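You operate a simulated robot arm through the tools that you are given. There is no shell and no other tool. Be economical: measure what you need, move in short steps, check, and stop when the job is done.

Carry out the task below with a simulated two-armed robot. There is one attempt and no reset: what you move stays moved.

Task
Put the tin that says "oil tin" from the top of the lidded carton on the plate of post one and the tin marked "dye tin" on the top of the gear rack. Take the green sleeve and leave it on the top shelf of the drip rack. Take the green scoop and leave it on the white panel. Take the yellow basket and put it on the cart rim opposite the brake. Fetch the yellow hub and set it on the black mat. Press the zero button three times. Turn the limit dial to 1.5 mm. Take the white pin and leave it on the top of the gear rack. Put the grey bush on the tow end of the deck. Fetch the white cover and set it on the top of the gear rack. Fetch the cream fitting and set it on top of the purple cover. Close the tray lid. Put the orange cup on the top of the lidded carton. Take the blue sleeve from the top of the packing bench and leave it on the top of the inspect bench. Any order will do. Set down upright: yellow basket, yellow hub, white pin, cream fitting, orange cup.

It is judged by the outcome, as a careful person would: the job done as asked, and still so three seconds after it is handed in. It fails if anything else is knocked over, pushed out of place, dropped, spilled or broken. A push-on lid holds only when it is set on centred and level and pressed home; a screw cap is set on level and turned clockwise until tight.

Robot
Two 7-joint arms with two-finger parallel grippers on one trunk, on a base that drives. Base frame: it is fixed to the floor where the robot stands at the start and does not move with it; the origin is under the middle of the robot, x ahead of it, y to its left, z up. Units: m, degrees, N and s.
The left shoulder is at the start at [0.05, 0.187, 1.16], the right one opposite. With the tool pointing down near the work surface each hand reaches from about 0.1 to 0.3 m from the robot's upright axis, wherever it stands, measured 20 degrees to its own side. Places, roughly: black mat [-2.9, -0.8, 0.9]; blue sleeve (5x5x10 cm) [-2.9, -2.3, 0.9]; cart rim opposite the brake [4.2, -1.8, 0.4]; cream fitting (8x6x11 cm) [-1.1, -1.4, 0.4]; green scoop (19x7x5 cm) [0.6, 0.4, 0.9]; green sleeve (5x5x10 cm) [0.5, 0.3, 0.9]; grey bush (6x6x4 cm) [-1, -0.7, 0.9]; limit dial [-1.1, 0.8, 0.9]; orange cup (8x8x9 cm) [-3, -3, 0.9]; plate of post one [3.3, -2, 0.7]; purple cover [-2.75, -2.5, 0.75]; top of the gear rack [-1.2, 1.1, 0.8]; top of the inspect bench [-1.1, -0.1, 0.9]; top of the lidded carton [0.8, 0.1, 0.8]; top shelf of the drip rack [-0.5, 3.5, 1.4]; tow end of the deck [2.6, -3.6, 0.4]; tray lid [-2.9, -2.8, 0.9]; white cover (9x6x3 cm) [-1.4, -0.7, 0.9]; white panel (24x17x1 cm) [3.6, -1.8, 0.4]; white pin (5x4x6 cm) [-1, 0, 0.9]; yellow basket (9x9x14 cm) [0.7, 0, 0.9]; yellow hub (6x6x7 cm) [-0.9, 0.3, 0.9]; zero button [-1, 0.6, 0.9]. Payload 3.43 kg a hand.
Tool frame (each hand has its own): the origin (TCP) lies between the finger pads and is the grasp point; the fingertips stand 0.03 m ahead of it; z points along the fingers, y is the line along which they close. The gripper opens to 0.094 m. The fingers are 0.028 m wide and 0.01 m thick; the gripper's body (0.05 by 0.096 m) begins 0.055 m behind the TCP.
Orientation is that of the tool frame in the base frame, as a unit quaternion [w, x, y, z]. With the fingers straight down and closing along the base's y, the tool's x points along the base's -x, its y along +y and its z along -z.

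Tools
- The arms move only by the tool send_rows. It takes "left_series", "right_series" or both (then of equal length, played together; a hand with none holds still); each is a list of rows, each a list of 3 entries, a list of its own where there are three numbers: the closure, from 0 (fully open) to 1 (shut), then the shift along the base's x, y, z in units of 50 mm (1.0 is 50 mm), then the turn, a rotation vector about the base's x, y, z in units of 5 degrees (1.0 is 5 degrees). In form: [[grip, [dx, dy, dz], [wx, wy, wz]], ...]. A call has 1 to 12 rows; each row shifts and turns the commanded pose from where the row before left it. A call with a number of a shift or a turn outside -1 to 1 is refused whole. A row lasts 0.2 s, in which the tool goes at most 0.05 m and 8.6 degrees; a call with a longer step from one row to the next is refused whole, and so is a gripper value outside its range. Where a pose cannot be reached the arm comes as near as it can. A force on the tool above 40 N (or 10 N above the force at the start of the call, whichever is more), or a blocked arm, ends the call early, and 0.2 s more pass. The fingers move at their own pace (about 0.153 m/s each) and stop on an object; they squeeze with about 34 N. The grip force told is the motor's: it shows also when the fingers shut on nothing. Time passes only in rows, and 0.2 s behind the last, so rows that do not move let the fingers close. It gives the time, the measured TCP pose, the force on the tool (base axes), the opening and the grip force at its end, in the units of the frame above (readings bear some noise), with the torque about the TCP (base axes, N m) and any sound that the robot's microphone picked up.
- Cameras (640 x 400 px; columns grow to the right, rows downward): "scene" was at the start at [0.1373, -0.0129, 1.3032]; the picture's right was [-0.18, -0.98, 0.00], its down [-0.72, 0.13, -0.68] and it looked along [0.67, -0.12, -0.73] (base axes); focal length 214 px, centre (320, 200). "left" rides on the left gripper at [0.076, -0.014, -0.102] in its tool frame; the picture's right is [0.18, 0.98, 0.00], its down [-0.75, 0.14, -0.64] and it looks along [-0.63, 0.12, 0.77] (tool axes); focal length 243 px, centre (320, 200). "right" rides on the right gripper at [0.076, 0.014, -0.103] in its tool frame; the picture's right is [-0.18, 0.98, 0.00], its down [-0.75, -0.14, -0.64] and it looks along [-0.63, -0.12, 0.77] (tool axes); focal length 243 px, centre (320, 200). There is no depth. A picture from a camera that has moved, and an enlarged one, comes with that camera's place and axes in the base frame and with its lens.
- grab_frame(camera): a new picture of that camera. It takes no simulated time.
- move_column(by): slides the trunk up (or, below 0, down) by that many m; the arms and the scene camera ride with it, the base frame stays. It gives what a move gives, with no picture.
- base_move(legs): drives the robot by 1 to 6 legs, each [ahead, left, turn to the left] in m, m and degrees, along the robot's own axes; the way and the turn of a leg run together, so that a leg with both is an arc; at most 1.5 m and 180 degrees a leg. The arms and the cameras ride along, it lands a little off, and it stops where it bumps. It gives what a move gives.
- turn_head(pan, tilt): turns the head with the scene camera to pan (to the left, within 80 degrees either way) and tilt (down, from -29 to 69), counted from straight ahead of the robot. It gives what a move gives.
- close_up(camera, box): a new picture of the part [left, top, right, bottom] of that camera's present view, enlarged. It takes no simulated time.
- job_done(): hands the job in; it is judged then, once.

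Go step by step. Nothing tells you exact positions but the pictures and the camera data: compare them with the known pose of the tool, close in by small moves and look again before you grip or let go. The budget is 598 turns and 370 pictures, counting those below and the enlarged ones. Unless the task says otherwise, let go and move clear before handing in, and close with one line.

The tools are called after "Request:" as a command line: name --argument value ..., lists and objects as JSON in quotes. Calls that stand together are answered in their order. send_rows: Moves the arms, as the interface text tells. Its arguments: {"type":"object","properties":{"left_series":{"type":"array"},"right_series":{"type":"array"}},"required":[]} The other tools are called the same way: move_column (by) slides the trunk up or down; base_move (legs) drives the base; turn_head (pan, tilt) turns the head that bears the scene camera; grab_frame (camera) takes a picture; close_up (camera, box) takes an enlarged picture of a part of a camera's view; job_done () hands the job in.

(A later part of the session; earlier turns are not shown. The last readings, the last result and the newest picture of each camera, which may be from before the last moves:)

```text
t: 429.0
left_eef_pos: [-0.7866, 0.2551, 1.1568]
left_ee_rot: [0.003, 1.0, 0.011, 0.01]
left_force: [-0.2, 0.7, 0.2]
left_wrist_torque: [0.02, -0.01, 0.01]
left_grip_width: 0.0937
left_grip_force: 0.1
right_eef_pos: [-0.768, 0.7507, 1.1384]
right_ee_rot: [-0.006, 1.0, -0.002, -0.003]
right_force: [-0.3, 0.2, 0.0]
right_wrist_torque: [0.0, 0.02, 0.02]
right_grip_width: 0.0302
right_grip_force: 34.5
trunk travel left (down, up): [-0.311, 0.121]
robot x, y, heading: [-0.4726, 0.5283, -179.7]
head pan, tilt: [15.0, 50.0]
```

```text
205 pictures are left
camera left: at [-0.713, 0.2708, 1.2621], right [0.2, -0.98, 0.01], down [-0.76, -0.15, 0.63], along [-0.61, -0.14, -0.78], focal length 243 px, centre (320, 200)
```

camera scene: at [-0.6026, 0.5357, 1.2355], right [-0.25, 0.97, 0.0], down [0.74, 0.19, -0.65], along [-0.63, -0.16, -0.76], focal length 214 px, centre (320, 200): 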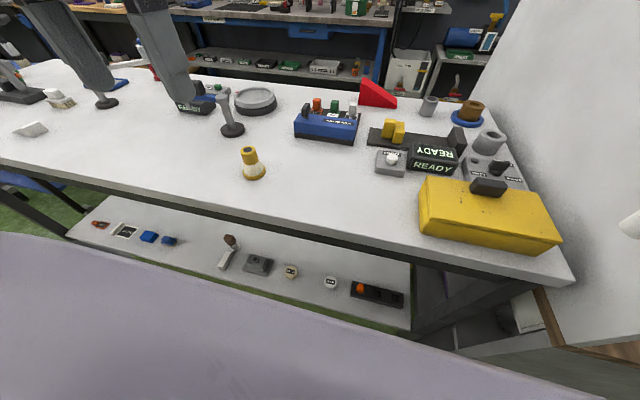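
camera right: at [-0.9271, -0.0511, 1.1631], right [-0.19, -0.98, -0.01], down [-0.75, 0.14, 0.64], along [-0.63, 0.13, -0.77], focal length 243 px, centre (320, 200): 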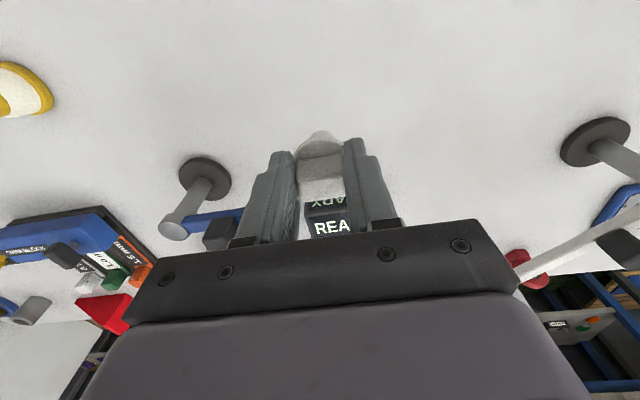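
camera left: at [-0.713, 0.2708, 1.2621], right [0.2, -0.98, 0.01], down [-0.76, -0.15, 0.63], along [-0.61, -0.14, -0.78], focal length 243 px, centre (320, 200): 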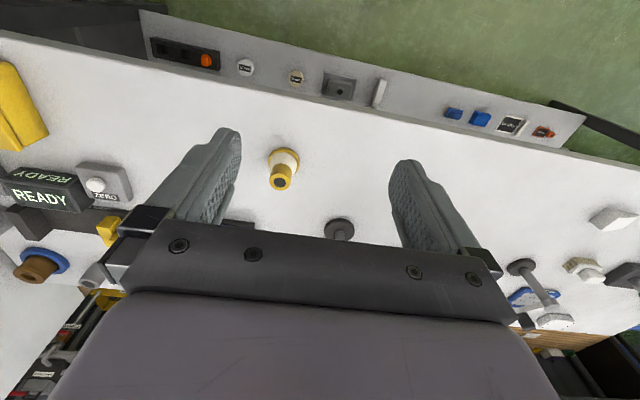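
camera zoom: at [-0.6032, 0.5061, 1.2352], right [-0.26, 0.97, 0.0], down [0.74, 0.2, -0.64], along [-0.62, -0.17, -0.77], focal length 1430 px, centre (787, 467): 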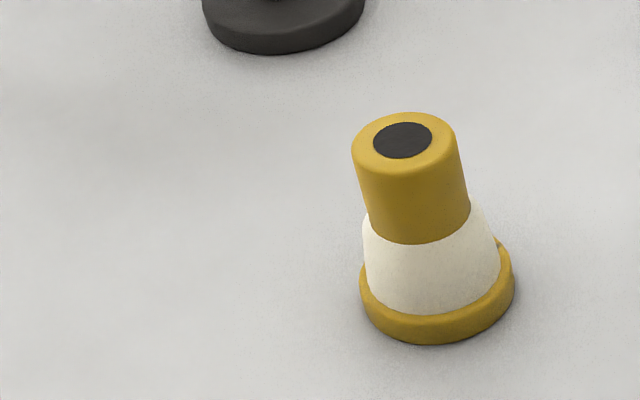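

Hub's top knob is about 33 mm wide at (-0.925,0.288), top z≈0.958. Move the left hand above it.

Request:
send_rows --left_series '[[0.2, [-0.9, 0.2, 0], [0, 0, 0]], [0.2, [-0.9, 0.2, -0.1], [0, 0, 0]], [0.2, [-0.9, 0.26, -0.2], [0, 0, 0]], [0.2, [0, 0, -0.9], [0, 0, 0]], [0.2, [0, 0, -0.9], [0, 0, 0]], [0.2, [0, 0, 0], [0, 0, 0]]]'

Request:
grab_frame --camera "left"

Request:
close_up --camera "scene" --box '[170, 90, 330, 190]'

```text
t: 430.4
left_eef_pos: [-0.9214, 0.2893, 1.0507]
left_ee_rot: [0.003, 1.0, 0.01, 0.01]
left_force: [0.0, -0.7, 0.3]
left_wrist_torque: [0.0, 0.04, 0.01]
left_grip_width: 0.0751
left_grip_force: 0.0
right_eef_pos: [-0.7676, 0.7512, 1.1399]
right_ee_rot: [-0.006, 1.0, -0.002, -0.002]
right_force: [0.3, 0.4, -0.6]
right_wrist_torque: [0.01, 0.0, 0.0]
right_grip_width: 0.0302
right_grip_force: 34.4
trunk travel left (down, up): [-0.311, 0.121]
robot x, y, heading: [-0.4748, 0.5313, -179.9]
head pan, tilt: [15.0, 50.0]
```

```text
204 pictures are left
camera left: at [-0.8476, 0.3054, 1.1558], right [0.2, -0.98, 0.01], down [-0.76, -0.15, 0.63], along [-0.61, -0.14, -0.78], focal length 243 px, centre (320, 200)
```

left: 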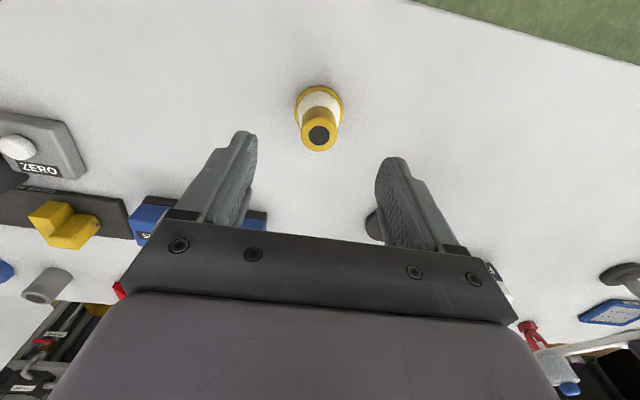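

```text
4.00 times, centred on (250, 140) of scene
camera zoom: at [-0.603, 0.5066, 1.2354], right [-0.26, 0.97, 0.0], down [0.74, 0.2, -0.64], along [-0.62, -0.17, -0.76], focal length 858 px, centre (600, 440)
```

zoom: 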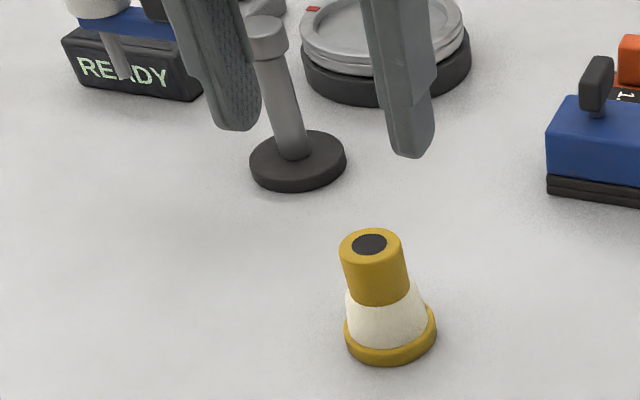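

Aligned within a centimetre. Descend and grip the hub's top.

Request:
send_rows --left_series '[[0.3, [-0.18, -0.04, -0.6], [0, 0, 0]], [0.3, [0, 0, -0.8], [0, 0, 0]], [0.3, [0, 0, -0.4], [0, 0, 0]], [0.3, [0, 0, 0], [0, 0, 0]]]'

Request:
grab_frame --camera "left"

Request:
close_up --camera "scene" --box '[170, 90, 330, 190]'

```text
t: 431.4
left_eef_pos: [-0.9312, 0.2876, 0.9634]
left_ee_rot: [0.004, 1.0, 0.01, 0.01]
left_force: [-0.3, 0.7, -0.1]
left_wrist_torque: [0.03, 0.01, 0.02]
left_grip_width: 0.066
left_grip_force: 0.1
right_eef_pos: [-0.7684, 0.7506, 1.1384]
right_ee_rot: [-0.005, 1.0, -0.002, -0.002]
right_force: [-0.9, -0.3, -0.6]
right_wrist_torque: [-0.01, 0.0, -0.02]
right_grip_width: 0.0308
right_grip_force: 34.0
trunk travel left (down, up): [-0.311, 0.121]
robot x, y, heading: [-0.4741, 0.525, -180.1]
head pan, tilt: [15.0, 50.0]
```

```text
202 pictures are left
camera left: at [-0.8576, 0.3026, 1.0679], right [0.2, -0.98, 0.01], down [-0.76, -0.15, 0.63], along [-0.61, -0.14, -0.78], focal length 243 px, centre (320, 200)
```

left: 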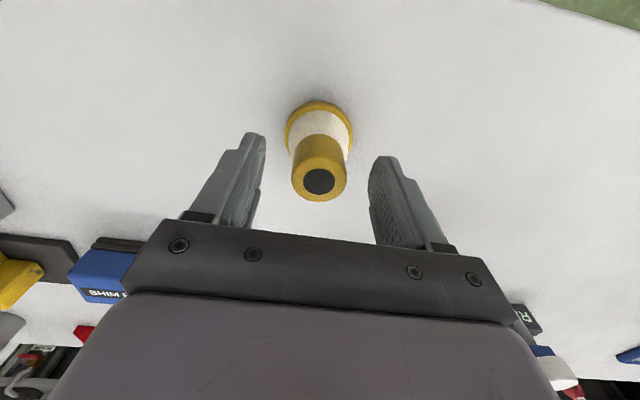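

```text
4.00 times, centred on (250, 140) of scene
camera zoom: at [-0.603, 0.5066, 1.2354], right [-0.26, 0.97, 0.0], down [0.74, 0.2, -0.64], along [-0.62, -0.17, -0.76], focal length 858 px, centre (600, 440)
```

zoom: 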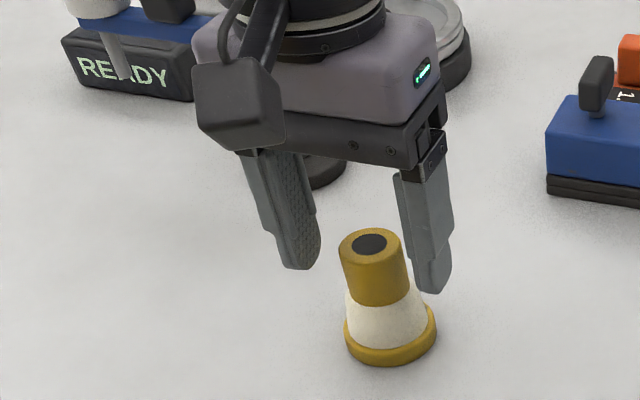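

Request:
send_rows --left_series '[[0.3, [0, 0, -0.14], [0, 0, 0]], [0.7, [0, 0, 0], [0, 0, 0]], [1, [0, 0, 0], [0, 0, 0]], [1, [0, 0, 0], [0, 0, 0]], [1, [0, 0, 0.4], [0, 0, 0]], [1, [0, 0, 0.9], [0, 0, 0]], [1, [0.3, 0, 0.9], [0, 0, 0]], [1, [0.9, 0, 0.3], [0, 0, 0]], [1, [0.9, 0, 0.3], [0, 0, 0]], [1, [0, 0, 0], [0, 0, 0]]]'

Request:
grab_frame --camera "scene"

```text
t: 433.6
left_eef_pos: [-0.8258, 0.2887, 1.0942]
left_ee_rot: [0.003, 1.0, 0.01, 0.011]
left_force: [-0.1, -0.4, -3.0]
left_wrist_torque: [0.02, 0.02, -0.02]
left_grip_width: 0.0319
left_grip_force: 34.1
right_eef_pos: [-0.7684, 0.751, 1.1392]
right_ee_rot: [-0.005, 1.0, -0.001, -0.003]
right_force: [0.3, -1.3, -0.4]
right_wrist_torque: [0.02, 0.0, -0.01]
right_grip_width: 0.0306
right_grip_force: 34.2
trunk travel left (down, up): [-0.311, 0.121]
robot x, y, heading: [-0.4742, 0.5305, -179.8]
head pan, tilt: [15.0, 50.0]
```

```text
200 pictures are left
camera scene: at [-0.603, 0.5068, 1.2354], right [-0.26, 0.97, 0.0], down [0.74, 0.2, -0.64], along [-0.62, -0.17, -0.76], focal length 214 px, centre (320, 200)
```

scene: 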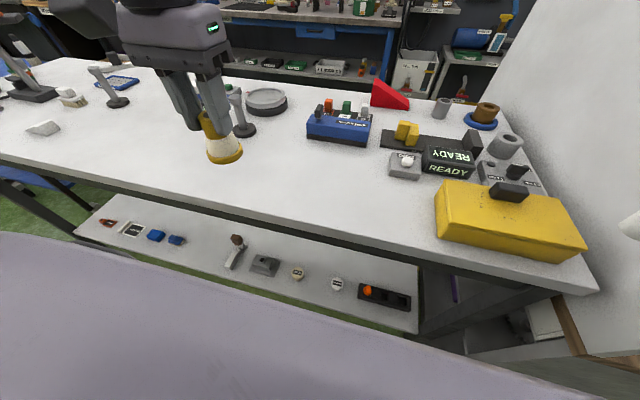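

Both pieces held. Raise the trunk, back into the corridor, turn to heading 0 and strafe north to the gear rack's open side.

Request:
move_column --by 0.12

Request:
base_move --legs '[[-0.2, 0.2, 0], [0, 0, 180], [0, 0.9, 0], [0, 0.9, 0], [0, 0, -90], [0, -0.55, 0]]'

Request:
turn_head --pan -30 --tilt 40

Request:
grab_frame --camera "scene"

```text
t: 435.1
left_eef_pos: [-0.8291, 0.2889, 1.2148]
left_ee_rot: [0.005, 1.0, 0.011, 0.011]
left_force: [-0.3, 0.2, -3.6]
left_wrist_torque: [-0.02, -0.02, -0.03]
left_grip_width: 0.032
left_grip_force: 33.7
right_eef_pos: [-0.7695, 0.7527, 1.2577]
right_ee_rot: [-0.004, 1.0, -0.003, -0.001]
right_force: [-0.7, 0.3, -0.4]
right_wrist_torque: [0.0, 0.04, 0.01]
right_grip_width: 0.0303
right_grip_force: 34.1
trunk travel left (down, up): [-0.431, 0.001]
robot x, y, heading: [-0.4733, 0.5284, -179.7]
head pan, tilt: [15.0, 50.0]
```

```text
t: 459.8
left_eef_pos: [-0.6307, 1.7768, 1.2146]
left_ee_rot: [-0.005, 0.693, 0.721, 0.012]
left_force: [-0.4, -0.4, -3.5]
left_wrist_torque: [0.04, -0.02, -0.01]
left_grip_width: 0.032
left_grip_force: 34.5
right_eef_pos: [-1.0956, 1.8266, 1.258]
right_ee_rot: [-0.002, 0.702, 0.712, -0.003]
right_force: [0.4, -0.5, -0.8]
right_wrist_torque: [-0.01, -0.03, -0.01]
right_grip_width: 0.0303
right_grip_force: 33.7
trunk travel left (down, up): [-0.431, 0.001]
robot x, y, heading: [-0.8713, 2.1282, -89.0]
head pan, tilt: [15.0, 50.0]
```

```text
t: 460.9
left_eef_pos: [-0.63, 1.7759, 1.2153]
left_ee_rot: [-0.006, 0.694, 0.72, 0.011]
left_force: [-0.1, 0.5, -4.1]
left_wrist_torque: [0.03, 0.01, 0.03]
left_grip_width: 0.0318
left_grip_force: 33.9
right_eef_pos: [-1.0943, 1.8273, 1.258]
right_ee_rot: [-0.003, 0.702, 0.712, -0.004]
right_force: [-0.4, 1.3, -0.2]
right_wrist_torque: [0.05, 0.02, 0.02]
right_grip_width: 0.0305
right_grip_force: 34.6
trunk travel left (down, up): [-0.431, 0.001]
robot x, y, heading: [-0.8723, 2.1299, -88.9]
head pan, tilt: [-30.0, 40.0]
```

```text
199 pictures are left
camera scene: at [-0.9135, 1.9961, 1.3692], right [-0.88, 0.48, 0.0], down [0.31, 0.56, -0.77], along [-0.37, -0.67, -0.64], focal length 214 px, centre (320, 200)
```

scene: 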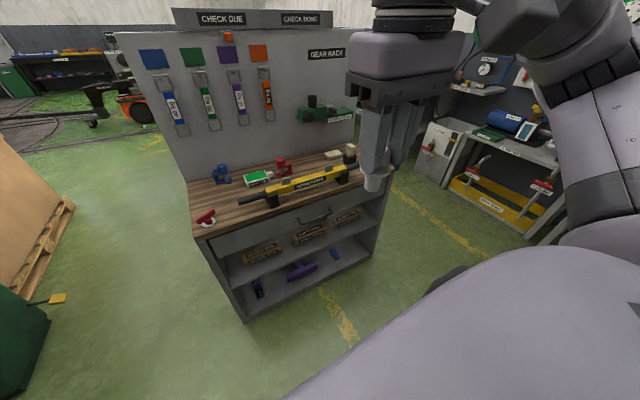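

The passage on the rack's west side looks open. Now place the pin at about (-0.87,1.15): drive up to the rack and lower the trunk.

Request:
base_move --legs '[[0.43, 0.24, -1]]'

Request:
move_column --by -0.18

Request:
turn_head --pan -15 --tilt 50

Request:
grab_frame --camera "scene"

```text
t: 463.8
left_eef_pos: [-0.3913, 1.3454, 1.214]
left_ee_rot: [-0.005, 0.699, 0.715, 0.011]
left_force: [-0.6, 0.4, -3.1]
left_wrist_torque: [0.04, -0.02, -0.02]
left_grip_width: 0.0319
left_grip_force: 34.2
right_eef_pos: [-0.8541, 1.4048, 1.2567]
right_ee_rot: [-0.002, 0.708, 0.706, -0.004]
right_force: [0.6, -0.2, -0.2]
right_wrist_torque: [0.02, -0.01, -0.03]
right_grip_width: 0.0303
right_grip_force: 34.1
trunk travel left (down, up): [-0.431, 0.001]
robot x, y, heading: [-0.6336, 1.7021, -89.7]
head pan, tilt: [-30.0, 40.0]
```

```text
t: 465.8
left_eef_pos: [-0.3903, 1.3461, 1.0347]
left_ee_rot: [-0.004, 0.699, 0.715, 0.012]
left_force: [0.9, 0.3, -2.6]
left_wrist_torque: [0.03, -0.01, -0.01]
left_grip_width: 0.032
left_grip_force: 33.8
right_eef_pos: [-0.8544, 1.4044, 1.0773]
right_ee_rot: [-0.002, 0.707, 0.707, -0.004]
right_force: [0.0, -0.6, -0.8]
right_wrist_torque: [-0.04, -0.02, 0.03]
right_grip_width: 0.0306
right_grip_force: 34.0
trunk travel left (down, up): [-0.251, 0.181]
robot x, y, heading: [-0.6294, 1.7014, -89.6]
head pan, tilt: [-30.0, 40.0]
```

```text
t: 466.6
left_eef_pos: [-0.3908, 1.3461, 1.0349]
left_ee_rot: [-0.006, 0.699, 0.715, 0.011]
left_force: [0.2, -0.3, -3.5]
left_wrist_torque: [0.0, -0.01, 0.02]
left_grip_width: 0.0318
left_grip_force: 34.0
right_eef_pos: [-0.8544, 1.404, 1.077]
right_ee_rot: [-0.003, 0.708, 0.706, -0.003]
right_force: [0.5, -0.3, -0.7]
right_wrist_torque: [0.01, -0.02, -0.05]
right_grip_width: 0.0306
right_grip_force: 34.0
trunk travel left (down, up): [-0.251, 0.181]
robot x, y, heading: [-0.6301, 1.7033, -89.8]
head pan, tilt: [-15.0, 50.0]
```

```text
198 pictures are left
camera scene: at [-0.6481, 1.5698, 1.1751], right [-0.97, 0.26, 0.0], down [0.2, 0.74, -0.64], along [-0.16, -0.62, -0.77], focal length 214 px, centre (320, 200)
```

scene: 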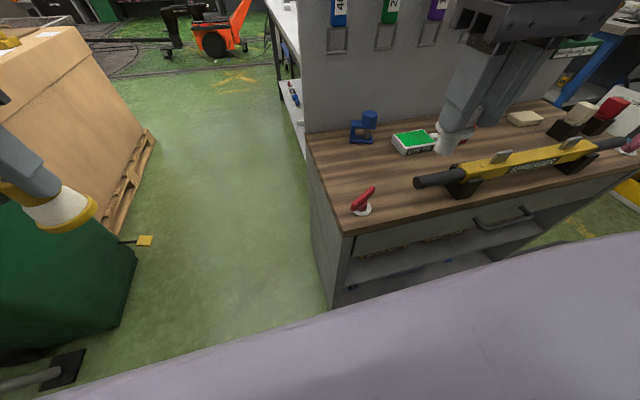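

Spot (-0.868,1.15) is free. Move over it and lower.

Request:
send_rows --right_series '[[1, [-0.05, -0.85, 0], [0, 0, 0]], [1, [-0.05, -0.85, 0], [0, 0, 0]], [1, [-0.05, -0.85, 0], [0, 0, 0]], [1, [-0.05, -0.85, 0], [0, 0, 0]], [1, [-0.05, -0.85, 0], [0, 0, 0]], [1, [-0.02, -0.85, 0], [0, 0, 0]], [1, [0, 0, -0.9], [0, 0, 0]], [1, [0, 0, -0.9], [0, 0, 0]], [1, [0, 0, -0.9], [0, 0, 0]], [1, [0, 0, -0.9], [0, 0, 0]], [1, [0, 0, 0], [0, 0, 0]]]'

Request:
close_up --camera "scene" --box '[290, 80, 470, 230]'

Request:
grab_frame --camera "right"

```text
t: 469.0
left_eef_pos: [-0.3897, 1.3454, 1.0345]
left_ee_rot: [-0.004, 0.699, 0.715, 0.012]
left_force: [-0.7, 0.1, -3.3]
left_wrist_torque: [0.05, -0.01, 0.02]
left_grip_width: 0.032
left_grip_force: 34.3
right_eef_pos: [-0.8678, 1.1491, 0.8947]
right_ee_rot: [-0.002, 0.707, 0.707, -0.004]
right_force: [1.1, 0.0, -0.8]
right_wrist_torque: [-0.02, 0.05, 0.03]
right_grip_width: 0.0305
right_grip_force: 33.9
trunk travel left (down, up): [-0.251, 0.181]
robot x, y, heading: [-0.6273, 1.706, -89.4]
head pan, tilt: [-15.0, 50.0]
```

```text
2.67 times, centred on (380, 155) of scene
camera zoom: at [-0.648, 1.5699, 1.1751], right [-0.97, 0.25, 0.0], down [0.19, 0.74, -0.64], along [-0.16, -0.62, -0.77], focal length 572 px, centre (160, 320)
```

zoom: 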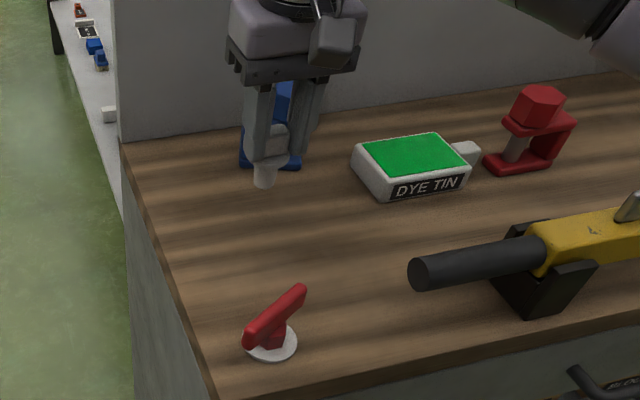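

```text
196 pictures are left
camera right: at [-0.8535, 1.227, 0.9979], right [0.98, -0.19, -0.01], down [-0.14, -0.75, 0.65], along [-0.13, -0.63, -0.76], focal length 243 px, centre (320, 200)
```

right: 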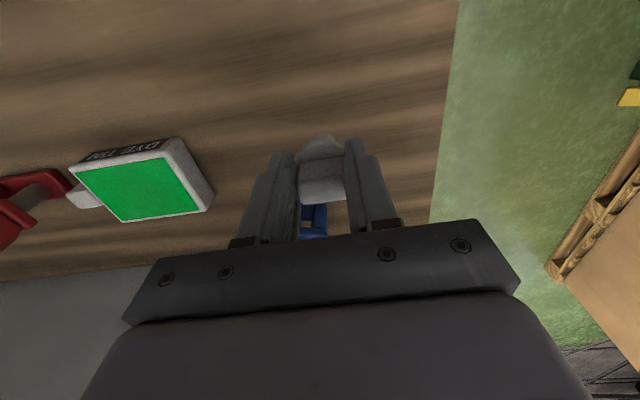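

Lower to contact.

Request:
send_rows --right_series '[[1, [0, 0.1, -0.7], [0, 0, 0]], [1, [0, 0, -0.3], [0, 0, 0]], [1, [0, 0, -0.1], [0, 0, 0]], [1, [0, 0, -0.1], [0, 0, 0]], [1, [0, 0, -0.1], [0, 0, 0]], [1, [0, 0, 0], [0, 0, 0]]]'

```text
t: 469.9
left_eef_pos: [-0.391, 1.3478, 1.035]
left_ee_rot: [-0.005, 0.7, 0.714, 0.011]
left_force: [0.4, 0.3, -3.1]
left_wrist_torque: [0.04, -0.01, -0.01]
left_grip_width: 0.0318
left_grip_force: 33.9
right_eef_pos: [-0.8677, 1.1556, 0.8504]
right_ee_rot: [0.003, 0.708, 0.706, -0.006]
right_force: [-0.6, 11.2, 15.9]
right_wrist_torque: [0.6, 0.07, 0.04]
right_grip_width: 0.0304
right_grip_force: 34.0
trunk travel left (down, up): [-0.251, 0.181]
robot x, y, heading: [-0.6327, 1.7001, -89.8]
head pan, tilt: [-15.0, 50.0]
stopped in row 4 (right hand): the force on the tool passed its limit (the readings are from after the stop); the commanded pose is now the measured one
```

Request:
close_up --camera "scene" --box '[310, 90, 430, 190]'

```text
4.00 times, centred on (370, 140) of scene
camera zoom: at [-0.6478, 1.5721, 1.1753], right [-0.97, 0.26, 0.0], down [0.2, 0.74, -0.64], along [-0.16, -0.62, -0.76], focal length 858 px, centre (120, 440)
```

zoom: 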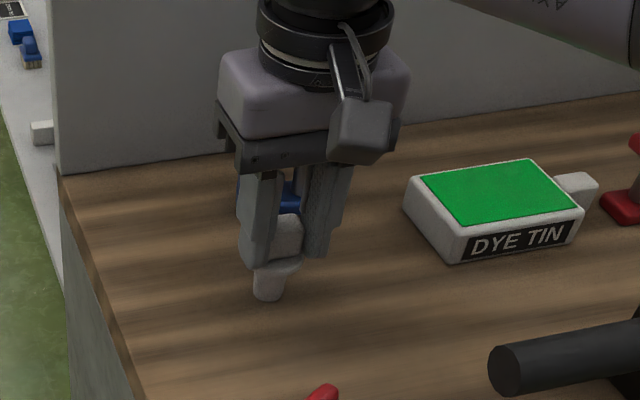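

On the wood. Ease up slightly and release.

Request:
send_rows --right_series '[[1, [0, 0, 0.06], [0, 0, 0]], [1, [0, 0, 0], [0, 0, 0]], [0.5, [0, 0, 0], [0, 0, 0]], [0.35, [0, 0, 0], [0, 0, 0]], [0.3, [0, 0, 0], [0, 0, 0]]]'

Request:
close_up --camera "scene" --box '[310, 90, 430, 190]'

Request:
close_up --camera "right" --box '[220, 90, 420, 250]'

```text
t: 471.1
left_eef_pos: [-0.3913, 1.346, 1.0337]
left_ee_rot: [-0.004, 0.7, 0.714, 0.011]
left_force: [-0.2, -0.8, -3.0]
left_wrist_torque: [0.03, 0.0, -0.02]
left_grip_width: 0.0319
left_grip_force: 34.3
right_eef_pos: [-0.8692, 1.1533, 0.8486]
right_ee_rot: [0.002, 0.709, 0.705, -0.006]
right_force: [-1.0, 0.1, 0.5]
right_wrist_torque: [-0.03, -0.01, -0.03]
right_grip_width: 0.066
right_grip_force: 0.0
trunk travel left (down, up): [-0.251, 0.181]
robot x, y, heading: [-0.6311, 1.7025, -89.8]
head pan, tilt: [-15.0, 50.0]
```

```text
4.00 times, centred on (370, 140) of scene
camera zoom: at [-0.6482, 1.57, 1.175], right [-0.97, 0.26, 0.0], down [0.2, 0.74, -0.64], along [-0.16, -0.62, -0.77], focal length 858 px, centre (120, 440)
```

zoom: 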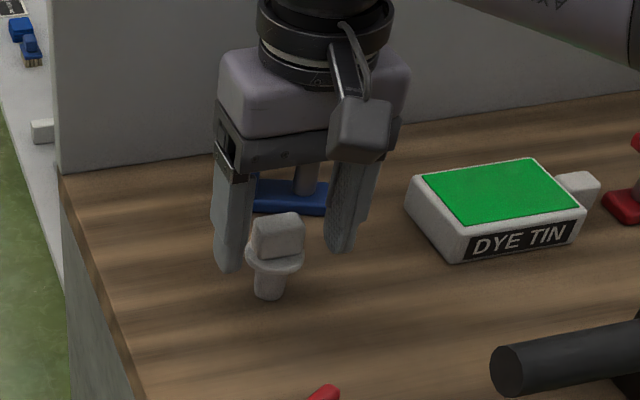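

```text
2.50 times, centred on (320, 170) of right
camera zoom: at [-0.8543, 1.2309, 0.9498], right [0.98, -0.19, 0.0], down [-0.14, -0.75, 0.65], along [-0.13, -0.64, -0.76], focal length 606 px, centre (320, 275)
```

zoom: 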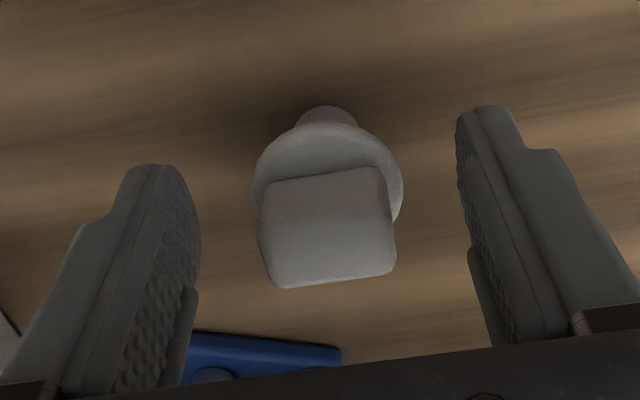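

Pin stands upright. Lift straight up and back away.

Request:
send_rows --right_series '[[0.3, [0, 0, 0.5], [0, 0, 0]], [0.3, [0, 0, 0.9], [0, 0, 0]], [0.3, [0, 0, 0.9], [0, 0, 0]], [0.1, [0, 0.4, 0.8], [0, 0, 0]], [0, [0, 0.9, 0.3], [0, 0, 0]], [0, [0, 0.9, 0.3], [0, 0, 0]], [0, [0, 0.9, 0.3], [0, 0, 0]]]'

Request:
close_up --camera "scene" --box '[290, 80, 470, 230]'

Request:
move_column --by 0.18

Request:
base_move --legs '[[-0.45, 0, 0], [0, -1.2, 0]]'

Request:
turn_head --pan -10 --tilt 30

Request:
grab_frame --camera "scene"

```text
t: 472.7
left_eef_pos: [-0.3916, 1.3468, 1.0341]
left_ee_rot: [-0.004, 0.7, 0.714, 0.012]
left_force: [0.3, -0.7, -4.1]
left_wrist_torque: [0.03, -0.02, 0.0]
left_grip_width: 0.0319
left_grip_force: 33.6
right_eef_pos: [-0.8702, 1.3071, 1.0496]
right_ee_rot: [0.001, 0.709, 0.705, -0.005]
right_force: [-0.5, -0.6, 0.4]
right_wrist_torque: [-0.01, 0.0, -0.01]
right_grip_width: 0.0941
right_grip_force: 0.1
trunk travel left (down, up): [-0.251, 0.181]
robot x, y, heading: [-0.6284, 1.7015, -89.5]
head pan, tilt: [-15.0, 50.0]
```

```text
2.67 times, centred on (380, 155) of scene
camera zoom: at [-0.6482, 1.5704, 1.1751], right [-0.97, 0.26, 0.0], down [0.2, 0.74, -0.64], along [-0.16, -0.62, -0.77], focal length 572 px, centre (160, 320)
```

zoom: 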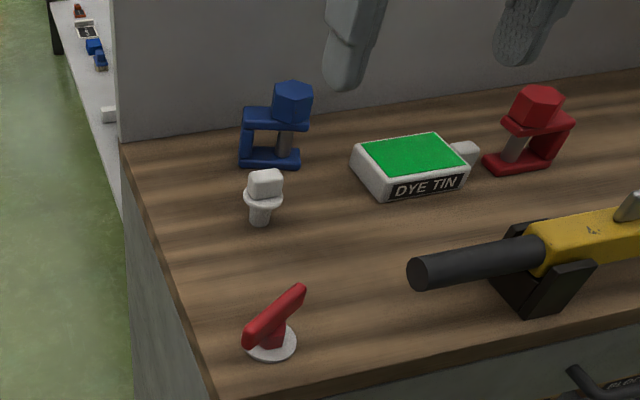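

```text
t: 474.7
left_eef_pos: [-0.3913, 1.3457, 1.2137]
left_ee_rot: [-0.005, 0.7, 0.714, 0.011]
left_force: [-0.1, -0.5, -3.4]
left_wrist_torque: [0.05, 0.01, 0.02]
left_grip_width: 0.032
left_grip_force: 33.9
right_eef_pos: [-0.8699, 1.3064, 1.2302]
right_ee_rot: [0.001, 0.709, 0.705, -0.006]
right_force: [-0.2, -0.9, 0.4]
right_wrist_torque: [-0.03, 0.01, 0.0]
right_grip_width: 0.0938
right_grip_force: 0.1
trunk travel left (down, up): [-0.431, 0.001]
robot x, y, heading: [-0.6273, 1.7021, -89.9]
head pan, tilt: [-15.0, 50.0]
```

```text
t: 483.1
left_eef_pos: [-1.5957, 1.8136, 1.2142]
left_ee_rot: [-0.004, 0.71, 0.704, 0.012]
left_force: [-0.2, -0.3, -3.8]
left_wrist_torque: [0.02, 0.01, 0.0]
left_grip_width: 0.0319
left_grip_force: 33.9
right_eef_pos: [-2.0774, 1.7902, 1.2299]
right_ee_rot: [0.002, 0.72, 0.694, -0.005]
right_force: [0.0, 0.1, 0.2]
right_wrist_torque: [-0.01, 0.0, 0.0]
right_grip_width: 0.0943
right_grip_force: 0.1
trunk travel left (down, up): [-0.431, 0.001]
robot x, y, heading: [-1.8285, 2.1796, -91.4]
head pan, tilt: [-15.0, 50.0]
```

```text
t: 484.0
left_eef_pos: [-1.5973, 1.8149, 1.2138]
left_ee_rot: [-0.005, 0.71, 0.704, 0.011]
left_force: [0.2, 0.1, -3.7]
left_wrist_torque: [0.0, 0.0, 0.02]
left_grip_width: 0.0319
left_grip_force: 33.8
right_eef_pos: [-2.0771, 1.79, 1.2302]
right_ee_rot: [0.001, 0.719, 0.695, -0.006]
right_force: [0.8, -0.1, 0.2]
right_wrist_torque: [0.0, -0.02, 0.02]
right_grip_width: 0.0939
right_grip_force: 0.0
trunk travel left (down, up): [-0.431, 0.001]
robot x, y, heading: [-1.8207, 2.1792, -91.6]
head pan, tilt: [-10.0, 30.0]
```

```text
191 pictures are left
camera scene: at [-1.8437, 2.0319, 1.3845], right [-0.98, 0.2, 0.0], down [0.1, 0.49, -0.87], along [-0.17, -0.85, -0.5], focal length 214 px, centre (320, 200)
```

scene: 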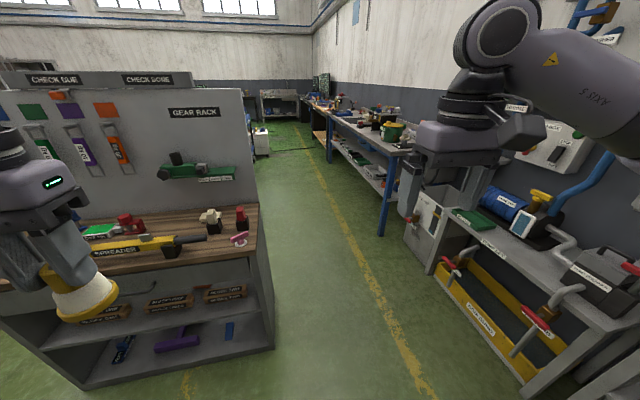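

The west aisle is about 1.1 m wide. I go down it at x≈-2.15 to y≈-0.5.

Request:
base_move --legs '[[0, -0.3, 1.5], [1.4, 0, 0], [1.3, 0, 0]]'

Request:
turn_head --pan 0 --tilt 30

Request:
grab_frame --camera "scene"

Request:
turn_head --pan -65 --tilt 35

Request:
grab_frame --camera "scene"

Request:
turn_head --pan 65 --tilt 35

Request:
grab_frame --camera "scene"

```text
t: 498.7
left_eef_pos: [-1.8737, -0.874, 1.2145]
left_ee_rot: [-0.005, 0.703, 0.711, 0.011]
left_force: [0.0, -0.2, -3.9]
left_wrist_torque: [0.01, -0.03, -0.03]
left_grip_width: 0.0319
left_grip_force: 33.7
right_eef_pos: [-2.3528, -0.9089, 1.2294]
right_ee_rot: [0.002, 0.712, 0.702, -0.006]
right_force: [0.3, 0.0, -0.2]
right_wrist_torque: [0.01, -0.01, 0.03]
right_grip_width: 0.0941
right_grip_force: 0.1
trunk travel left (down, up): [-0.431, 0.001]
robot x, y, heading: [-2.1074, -0.512, -90.2]
head pan, tilt: [-10.0, 30.0]
```

```text
t: 499.4
left_eef_pos: [-1.8743, -0.8749, 1.2145]
left_ee_rot: [-0.005, 0.703, 0.711, 0.011]
left_force: [0.1, -0.6, -3.1]
left_wrist_torque: [0.04, -0.04, -0.01]
left_grip_width: 0.0317
left_grip_force: 34.2
right_eef_pos: [-2.3532, -0.9086, 1.2299]
right_ee_rot: [0.002, 0.712, 0.702, -0.005]
right_force: [-0.1, 0.9, 0.2]
right_wrist_torque: [-0.02, 0.0, -0.03]
right_grip_width: 0.0936
right_grip_force: 0.2
trunk travel left (down, up): [-0.431, 0.001]
robot x, y, heading: [-2.1098, -0.518, -90.3]
head pan, tilt: [0.0, 30.0]
```

```text
190 pictures are left
camera scene: at [-2.1091, -0.6634, 1.3846], right [-1.0, 0.01, 0.0], down [0.0, 0.5, -0.87], along [-0.01, -0.87, -0.5], focal length 214 px, centre (320, 200)
```

scene: 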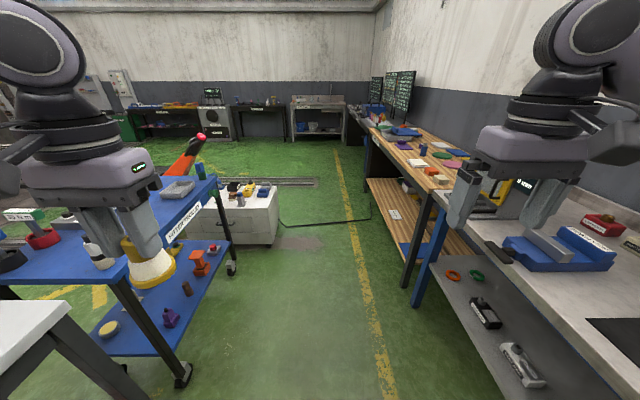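

```text
t: 500.8
left_eef_pos: [-1.8727, -0.8738, 1.2143]
left_ee_rot: [-0.004, 0.703, 0.711, 0.011]
left_force: [-1.0, -0.3, -3.5]
left_wrist_torque: [0.03, -0.02, -0.01]
left_grip_width: 0.0318
left_grip_force: 33.6
right_eef_pos: [-2.3524, -0.9079, 1.2304]
right_ee_rot: [0.002, 0.713, 0.701, -0.005]
right_force: [-0.5, -1.4, 0.3]
right_wrist_torque: [0.03, 0.0, -0.03]
right_grip_width: 0.0939
right_grip_force: 0.0
trunk travel left (down, up): [-0.431, 0.001]
robot x, y, heading: [-2.1061, -0.5136, -90.2]
head pan, tilt: [-65.0, 35.0]
```

```text
189 pictures are left
camera scene: at [-2.1885, -0.6098, 1.3768], right [-0.42, 0.91, 0.0], down [0.52, 0.24, -0.82], along [-0.74, -0.34, -0.57], focal length 214 px, centre (320, 200)
```

scene: 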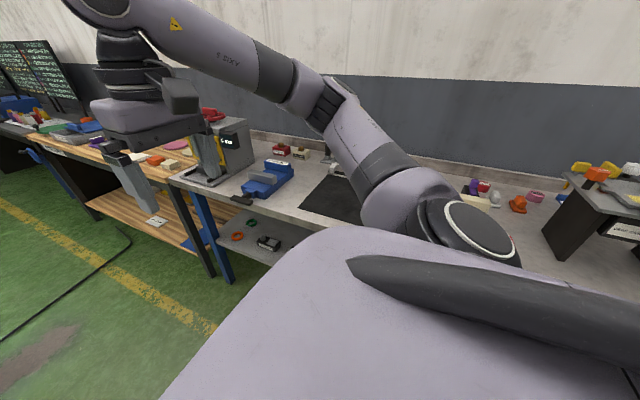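

```text
t: 502.9
left_eef_pos: [-1.8736, -0.8731, 1.2136]
left_ee_rot: [-0.005, 0.702, 0.712, 0.012]
left_force: [-0.8, 0.2, -3.9]
left_wrist_torque: [0.05, -0.01, 0.01]
left_grip_width: 0.032
left_grip_force: 33.8
right_eef_pos: [-2.3538, -0.9078, 1.2288]
right_ee_rot: [0.003, 0.712, 0.702, -0.005]
right_force: [0.4, 0.0, 0.4]
right_wrist_torque: [0.01, 0.0, -0.01]
right_grip_width: 0.0937
right_grip_force: 0.1
trunk travel left (down, up): [-0.431, 0.001]
robot x, y, heading: [-2.1076, -0.5165, -90.2]
head pan, tilt: [65.0, 35.0]
```

```text
188 pictures are left
camera scene: at [-2.0289, -0.6107, 1.3768], right [-0.43, -0.9, 0.0], down [-0.52, 0.25, -0.82], along [0.74, -0.35, -0.57], focal length 214 px, centre (320, 200)
```

scene: 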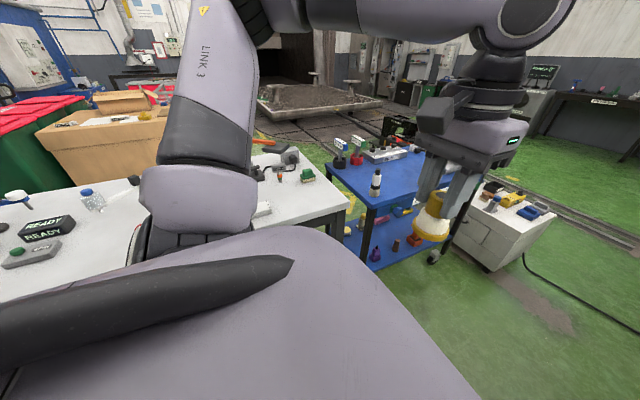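

The black mat is on the grey bench to the west. I turn to face it and look.

Request:
base_move --legs '[[0, 0, -90], [0.18, 0, 0]]'

Request:
turn_head --pan 10 --tilt 40

Request:
grab_frame --camera "scene"

```text
t: 508.2
left_eef_pos: [-2.6515, -0.7393, 1.2134]
left_ee_rot: [0.006, 1.0, -0.005, 0.012]
left_force: [-0.6, 0.0, -2.6]
left_wrist_torque: [0.02, -0.03, -0.01]
left_grip_width: 0.0321
left_grip_force: 34.6
right_eef_pos: [-2.6767, -0.2584, 1.2286]
right_ee_rot: [-0.003, 1.0, -0.018, -0.005]
right_force: [-0.4, -0.1, -0.9]
right_wrist_torque: [0.0, 0.0, -0.01]
right_grip_width: 0.094
right_grip_force: 0.1
trunk travel left (down, up): [-0.431, 0.001]
robot x, y, heading: [-2.2878, -0.5082, 178.6]
head pan, tilt: [65.0, 35.0]
```

```text
t: 509.5
left_eef_pos: [-2.6514, -0.739, 1.2151]
left_ee_rot: [0.006, 1.0, -0.005, 0.011]
left_force: [0.6, 0.5, -3.8]
left_wrist_torque: [-0.02, 0.01, -0.01]
left_grip_width: 0.0319
left_grip_force: 33.7
right_eef_pos: [-2.6764, -0.2583, 1.2303]
right_ee_rot: [-0.002, 1.0, -0.017, -0.005]
right_force: [-0.6, 0.1, 0.1]
right_wrist_torque: [0.0, 0.03, -0.02]
right_grip_width: 0.0939
right_grip_force: 0.2
trunk travel left (down, up): [-0.431, 0.001]
robot x, y, heading: [-2.2891, -0.5096, 178.7]
head pan, tilt: [10.0, 40.0]
```

```text
187 pictures are left
camera scene: at [-2.4307, -0.5211, 1.3692], right [-0.15, 0.99, 0.0], down [0.64, 0.1, -0.77], along [-0.76, -0.11, -0.64], focal length 214 px, centre (320, 200)
```

scene: 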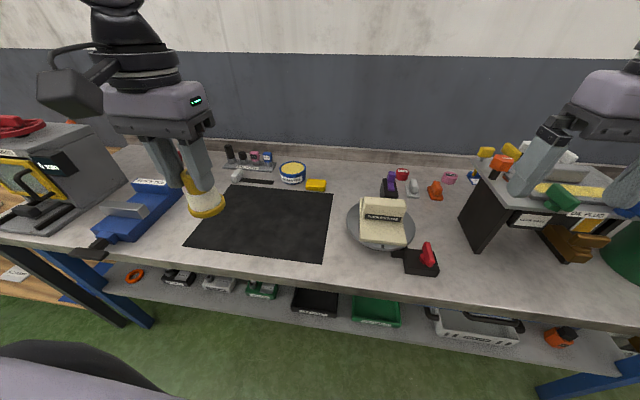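

Mat centre is near (-2.865,-0.757). I lower the trunk and bring the hub over the mat.

Request:
move_column --by -0.12

Request:
send_rows --left_series '[[1, [-0.9, -0.08, 0], [0, 0, 0]], [1, [-0.9, -0.08, 0], [0, 0, 0]], [1, [-0.9, -0.08, 0], [0, 0, 0]], [1, [-0.9, -0.08, 0], [0, 0, 0]], [1, [-0.5, 0, -0.6], [0, 0, 0]], [1, [0, 0, -0.9], [0, 0, 0]], [1, [0, 0, 0], [0, 0, 0]]]'

Request:
close_up --camera "scene" --box '[160, 100, 360, 260]'

```text
t: 511.0
left_eef_pos: [-2.6506, -0.739, 1.0944]
left_ee_rot: [0.006, 1.0, -0.005, 0.011]
left_force: [-0.4, 0.2, -3.3]
left_wrist_torque: [0.01, -0.02, 0.0]
left_grip_width: 0.0318
left_grip_force: 33.6
right_eef_pos: [-2.6757, -0.259, 1.11]
right_ee_rot: [-0.003, 1.0, -0.017, -0.005]
right_force: [0.2, -0.4, -0.1]
right_wrist_torque: [-0.02, 0.01, 0.02]
right_grip_width: 0.094
right_grip_force: 0.1
trunk travel left (down, up): [-0.311, 0.121]
robot x, y, heading: [-2.2907, -0.5127, 178.4]
head pan, tilt: [10.0, 40.0]
```

```text
t: 512.6
left_eef_pos: [-2.8345, -0.7708, 1.0135]
left_ee_rot: [0.005, 1.0, -0.004, 0.011]
left_force: [0.2, 0.1, -3.6]
left_wrist_torque: [0.04, -0.11, 0.01]
left_grip_width: 0.032
left_grip_force: 34.1
left hand out of reach, approached as far as the arm can: row 4, 5
right_eef_pos: [-2.6766, -0.2589, 1.1097]
right_ee_rot: [-0.003, 1.0, -0.018, -0.005]
right_force: [-0.2, -0.2, 0.2]
right_wrist_torque: [0.03, -0.01, -0.01]
right_grip_width: 0.0938
right_grip_force: 0.1
trunk travel left (down, up): [-0.311, 0.121]
robot x, y, heading: [-2.288, -0.5091, 178.4]
head pan, tilt: [10.0, 40.0]
```

```text
2.50 times, centred on (260, 180) of scene
camera zoom: at [-2.4308, -0.521, 1.2492], right [-0.15, 0.99, 0.0], down [0.64, 0.1, -0.77], along [-0.76, -0.11, -0.64], focal length 536 px, centre (470, 250)
```

zoom: 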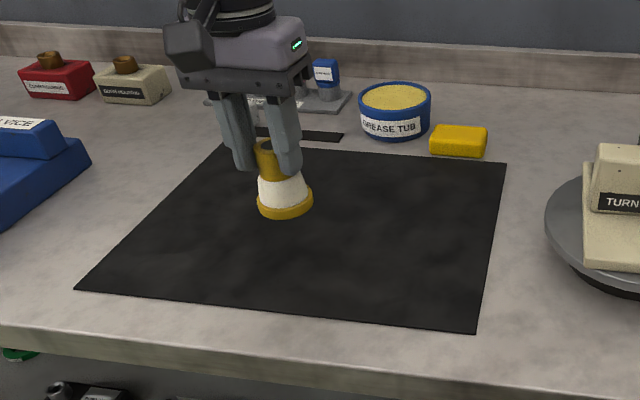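

The hub is above the mat. Lower to contact.

Request:
send_rows --left_series '[[1, [0, 0, -0.7], [0, 0, 0]], [1, [0, 0, -0.15], [0, 0, 0]], [1, [0, 0, -0.1], [0, 0, 0]], [1, [0, 0, -0.1], [0, 0, 0]], [1, [0, 0, 0], [0, 0, 0]]]'

Request:
close_up --camera "scene" --box '[200, 140, 300, 220]'

```text
t: 513.8
left_eef_pos: [-2.8339, -0.7687, 0.9593]
left_ee_rot: [0.005, 1.0, -0.005, 0.011]
left_force: [0.2, 0.3, -3.1]
left_wrist_torque: [0.01, -0.03, -0.03]
left_grip_width: 0.0318
left_grip_force: 33.9
right_eef_pos: [-2.6758, -0.2594, 1.1095]
right_ee_rot: [-0.003, 1.0, -0.018, -0.005]
right_force: [0.3, -0.7, -0.4]
right_wrist_torque: [-0.02, -0.02, 0.01]
right_grip_width: 0.0939
right_grip_force: 0.1
trunk travel left (down, up): [-0.311, 0.121]
robot x, y, heading: [-2.2863, -0.5082, 178.7]
head pan, tilt: [10.0, 40.0]
```

```text
5.00 times, centred on (250, 180) of scene
camera zoom: at [-2.4308, -0.521, 1.2492], right [-0.15, 0.99, 0.0], down [0.64, 0.1, -0.77], along [-0.76, -0.11, -0.64], focal length 1072 px, centre (670, 300)
```

zoom: 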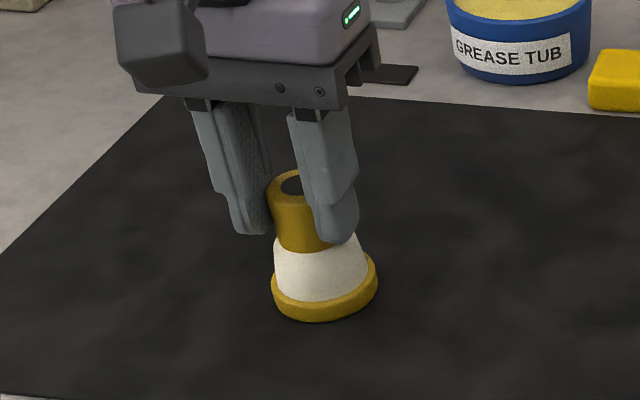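

Request:
send_rows --left_series '[[1, [0, 0, -0.1], [0, 0, 0]], [1, [0, 0, -0.1], [0, 0, 0]], [1, [0, 0, -0.1], [0, 0, 0]], [1, [0, 0, -0.1], [0, 0, 0]], [1, [0, 0, 0], [0, 0, 0]]]'

```text
t: 514.6
left_eef_pos: [-2.8334, -0.7697, 0.9568]
left_ee_rot: [0.003, 1.0, -0.002, 0.004]
left_force: [9.0, -1.7, 13.3]
left_wrist_torque: [0.28, -0.56, -0.23]
left_grip_width: 0.0318
left_grip_force: 33.7
right_eef_pos: [-2.6748, -0.2589, 1.11]
right_ee_rot: [-0.003, 1.0, -0.017, -0.006]
right_force: [-0.7, 0.0, 0.4]
right_wrist_torque: [-0.02, -0.04, 0.02]
right_grip_width: 0.0941
right_grip_force: 0.1
trunk travel left (down, up): [-0.311, 0.121]
robot x, y, heading: [-2.2894, -0.5104, 178.7]
head pan, tilt: [10.0, 40.0]
stopped in row 3 (left hand): the force on the tool passed its limit (the readings are from after the stop); the commanded pose is now the measured one
```

Contact. Ease and release, then lift away.

Request:
send_rows --left_series '[[1, [0, 0, 0.04], [0, 0, 0]], [0.6, [0, 0, 0], [0, 0, 0]], [0.4, [0, 0, 0], [0, 0, 0]], [0.3, [0, 0, 0], [0, 0, 0]], [0.3, [0, 0, 0.5], [0, 0, 0]], [0.3, [0, 0, 0.9], [0, 0, 0]], [0.2, [0, 0, 0.9], [0, 0, 0]], [0, [0.9, 0, 0.4], [0, 0, 0]], [0, [0.9, 0, 0], [0, 0, 0]], [0, [0.9, 0, 0], [0, 0, 0]]]'

Request:
close_up --camera "scene" --box '[160, 100, 360, 260]'

```text
t: 516.8
left_eef_pos: [-2.6962, -0.77, 1.0884]
left_ee_rot: [0.004, 1.0, -0.002, 0.005]
left_force: [0.5, -0.2, 0.5]
left_wrist_torque: [0.01, 0.04, -0.02]
left_grip_width: 0.094
left_grip_force: 0.2
left hand out of reach, approached as far as the arm can: row 7
right_eef_pos: [-2.6764, -0.2588, 1.1101]
right_ee_rot: [-0.002, 1.0, -0.017, -0.006]
right_force: [0.6, -0.8, -0.1]
right_wrist_torque: [0.0, -0.02, -0.02]
right_grip_width: 0.0939
right_grip_force: 0.1
trunk travel left (down, up): [-0.311, 0.121]
robot x, y, heading: [-2.2923, -0.5098, 178.6]
head pan, tilt: [10.0, 40.0]
```

```text
2.50 times, centred on (260, 180) of scene
camera zoom: at [-2.4298, -0.5211, 1.2493], right [-0.15, 0.99, 0.0], down [0.64, 0.1, -0.77], along [-0.76, -0.11, -0.64], focal length 536 px, centre (470, 250)
```

zoom: 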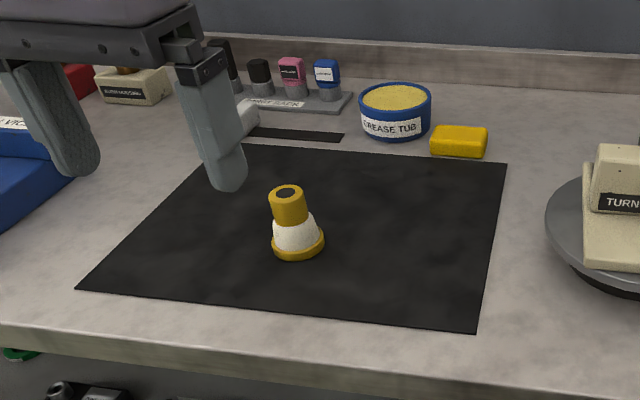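

Hub placed upright on the mat. Next the white cover: back off, turn to face the inspect bench from the west.

Request:
base_move --legs '[[-0.16, 0, 0], [0, 0, -178], [0.05, 0, 0]]'

Request:
turn_head --pan 0 --tilt 40

Request:
grab_frame --camera "scene"

```text
t: 526.0
left_eef_pos: [-1.6817, -0.2372, 1.0892]
left_ee_rot: [-0.005, -0.02, 1.0, 0.004]
left_force: [-0.3, -0.8, -0.1]
left_wrist_torque: [-0.03, 0.04, 0.03]
left_grip_width: 0.0941
left_grip_force: 0.0
right_eef_pos: [-1.6787, -0.7488, 1.1087]
right_ee_rot: [0.006, -0.006, 1.0, -0.003]
right_force: [0.5, -0.3, 0.9]
right_wrist_torque: [-0.01, 0.05, -0.02]
right_grip_width: 0.094
right_grip_force: 0.0
trunk travel left (down, up): [-0.311, 0.121]
robot x, y, heading: [-2.0776, -0.5143, 1.2]
head pan, tilt: [10.0, 40.0]
```

```text
t: 526.7
left_eef_pos: [-1.6811, -0.2387, 1.09]
left_ee_rot: [-0.005, -0.02, 1.0, 0.004]
left_force: [0.5, 1.0, 0.1]
left_wrist_torque: [0.0, 0.0, 0.01]
left_grip_width: 0.0941
left_grip_force: 0.1
right_eef_pos: [-1.6784, -0.7477, 1.1083]
right_ee_rot: [0.005, -0.006, 1.0, -0.002]
right_force: [0.3, 0.0, 0.3]
right_wrist_torque: [-0.02, 0.01, 0.02]
right_grip_width: 0.094
right_grip_force: 0.1
trunk travel left (down, up): [-0.311, 0.121]
robot x, y, heading: [-2.0799, -0.5149, 1.0]
head pan, tilt: [0.0, 40.0]
```

```text
183 pictures are left
camera scene: at [-1.9344, -0.5099, 1.2493], right [0.02, -1.0, 0.0], down [-0.64, -0.01, -0.77], along [0.77, 0.02, -0.64], focal length 214 px, centre (320, 200)
```

scene: 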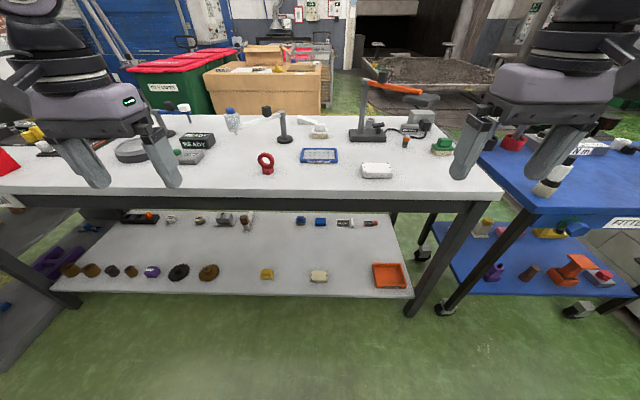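

Request:
close_up --camera "scene" --box '[340, 150, 420, 200]'

Request:
close_up --camera "right" --box '[160, 60, 480, 260]'

```text
8.00 times, centred on (380, 175) of scene
camera zoom: at [-1.9344, -0.5099, 1.2493], right [0.02, -1.0, 0.0], down [-0.64, -0.01, -0.77], along [0.77, 0.02, -0.64], focal length 1716 px, centre (-160, 400)
```

zoom: 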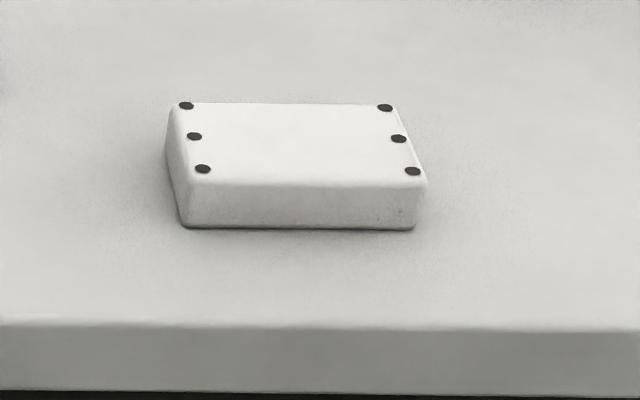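

```text
2.00 times, centred on (320, 160) of right
camera zoom: at [-1.7577, -0.7343, 1.2112], right [0.17, 0.98, 0.0], down [0.75, -0.13, 0.65], along [0.64, -0.11, -0.76], focal length 485 px, centre (320, 280)
```

zoom: 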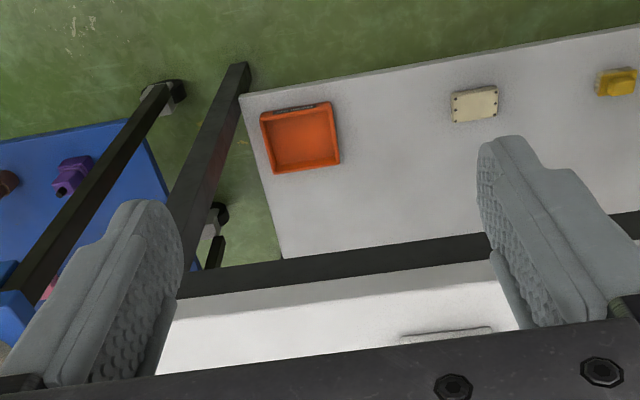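

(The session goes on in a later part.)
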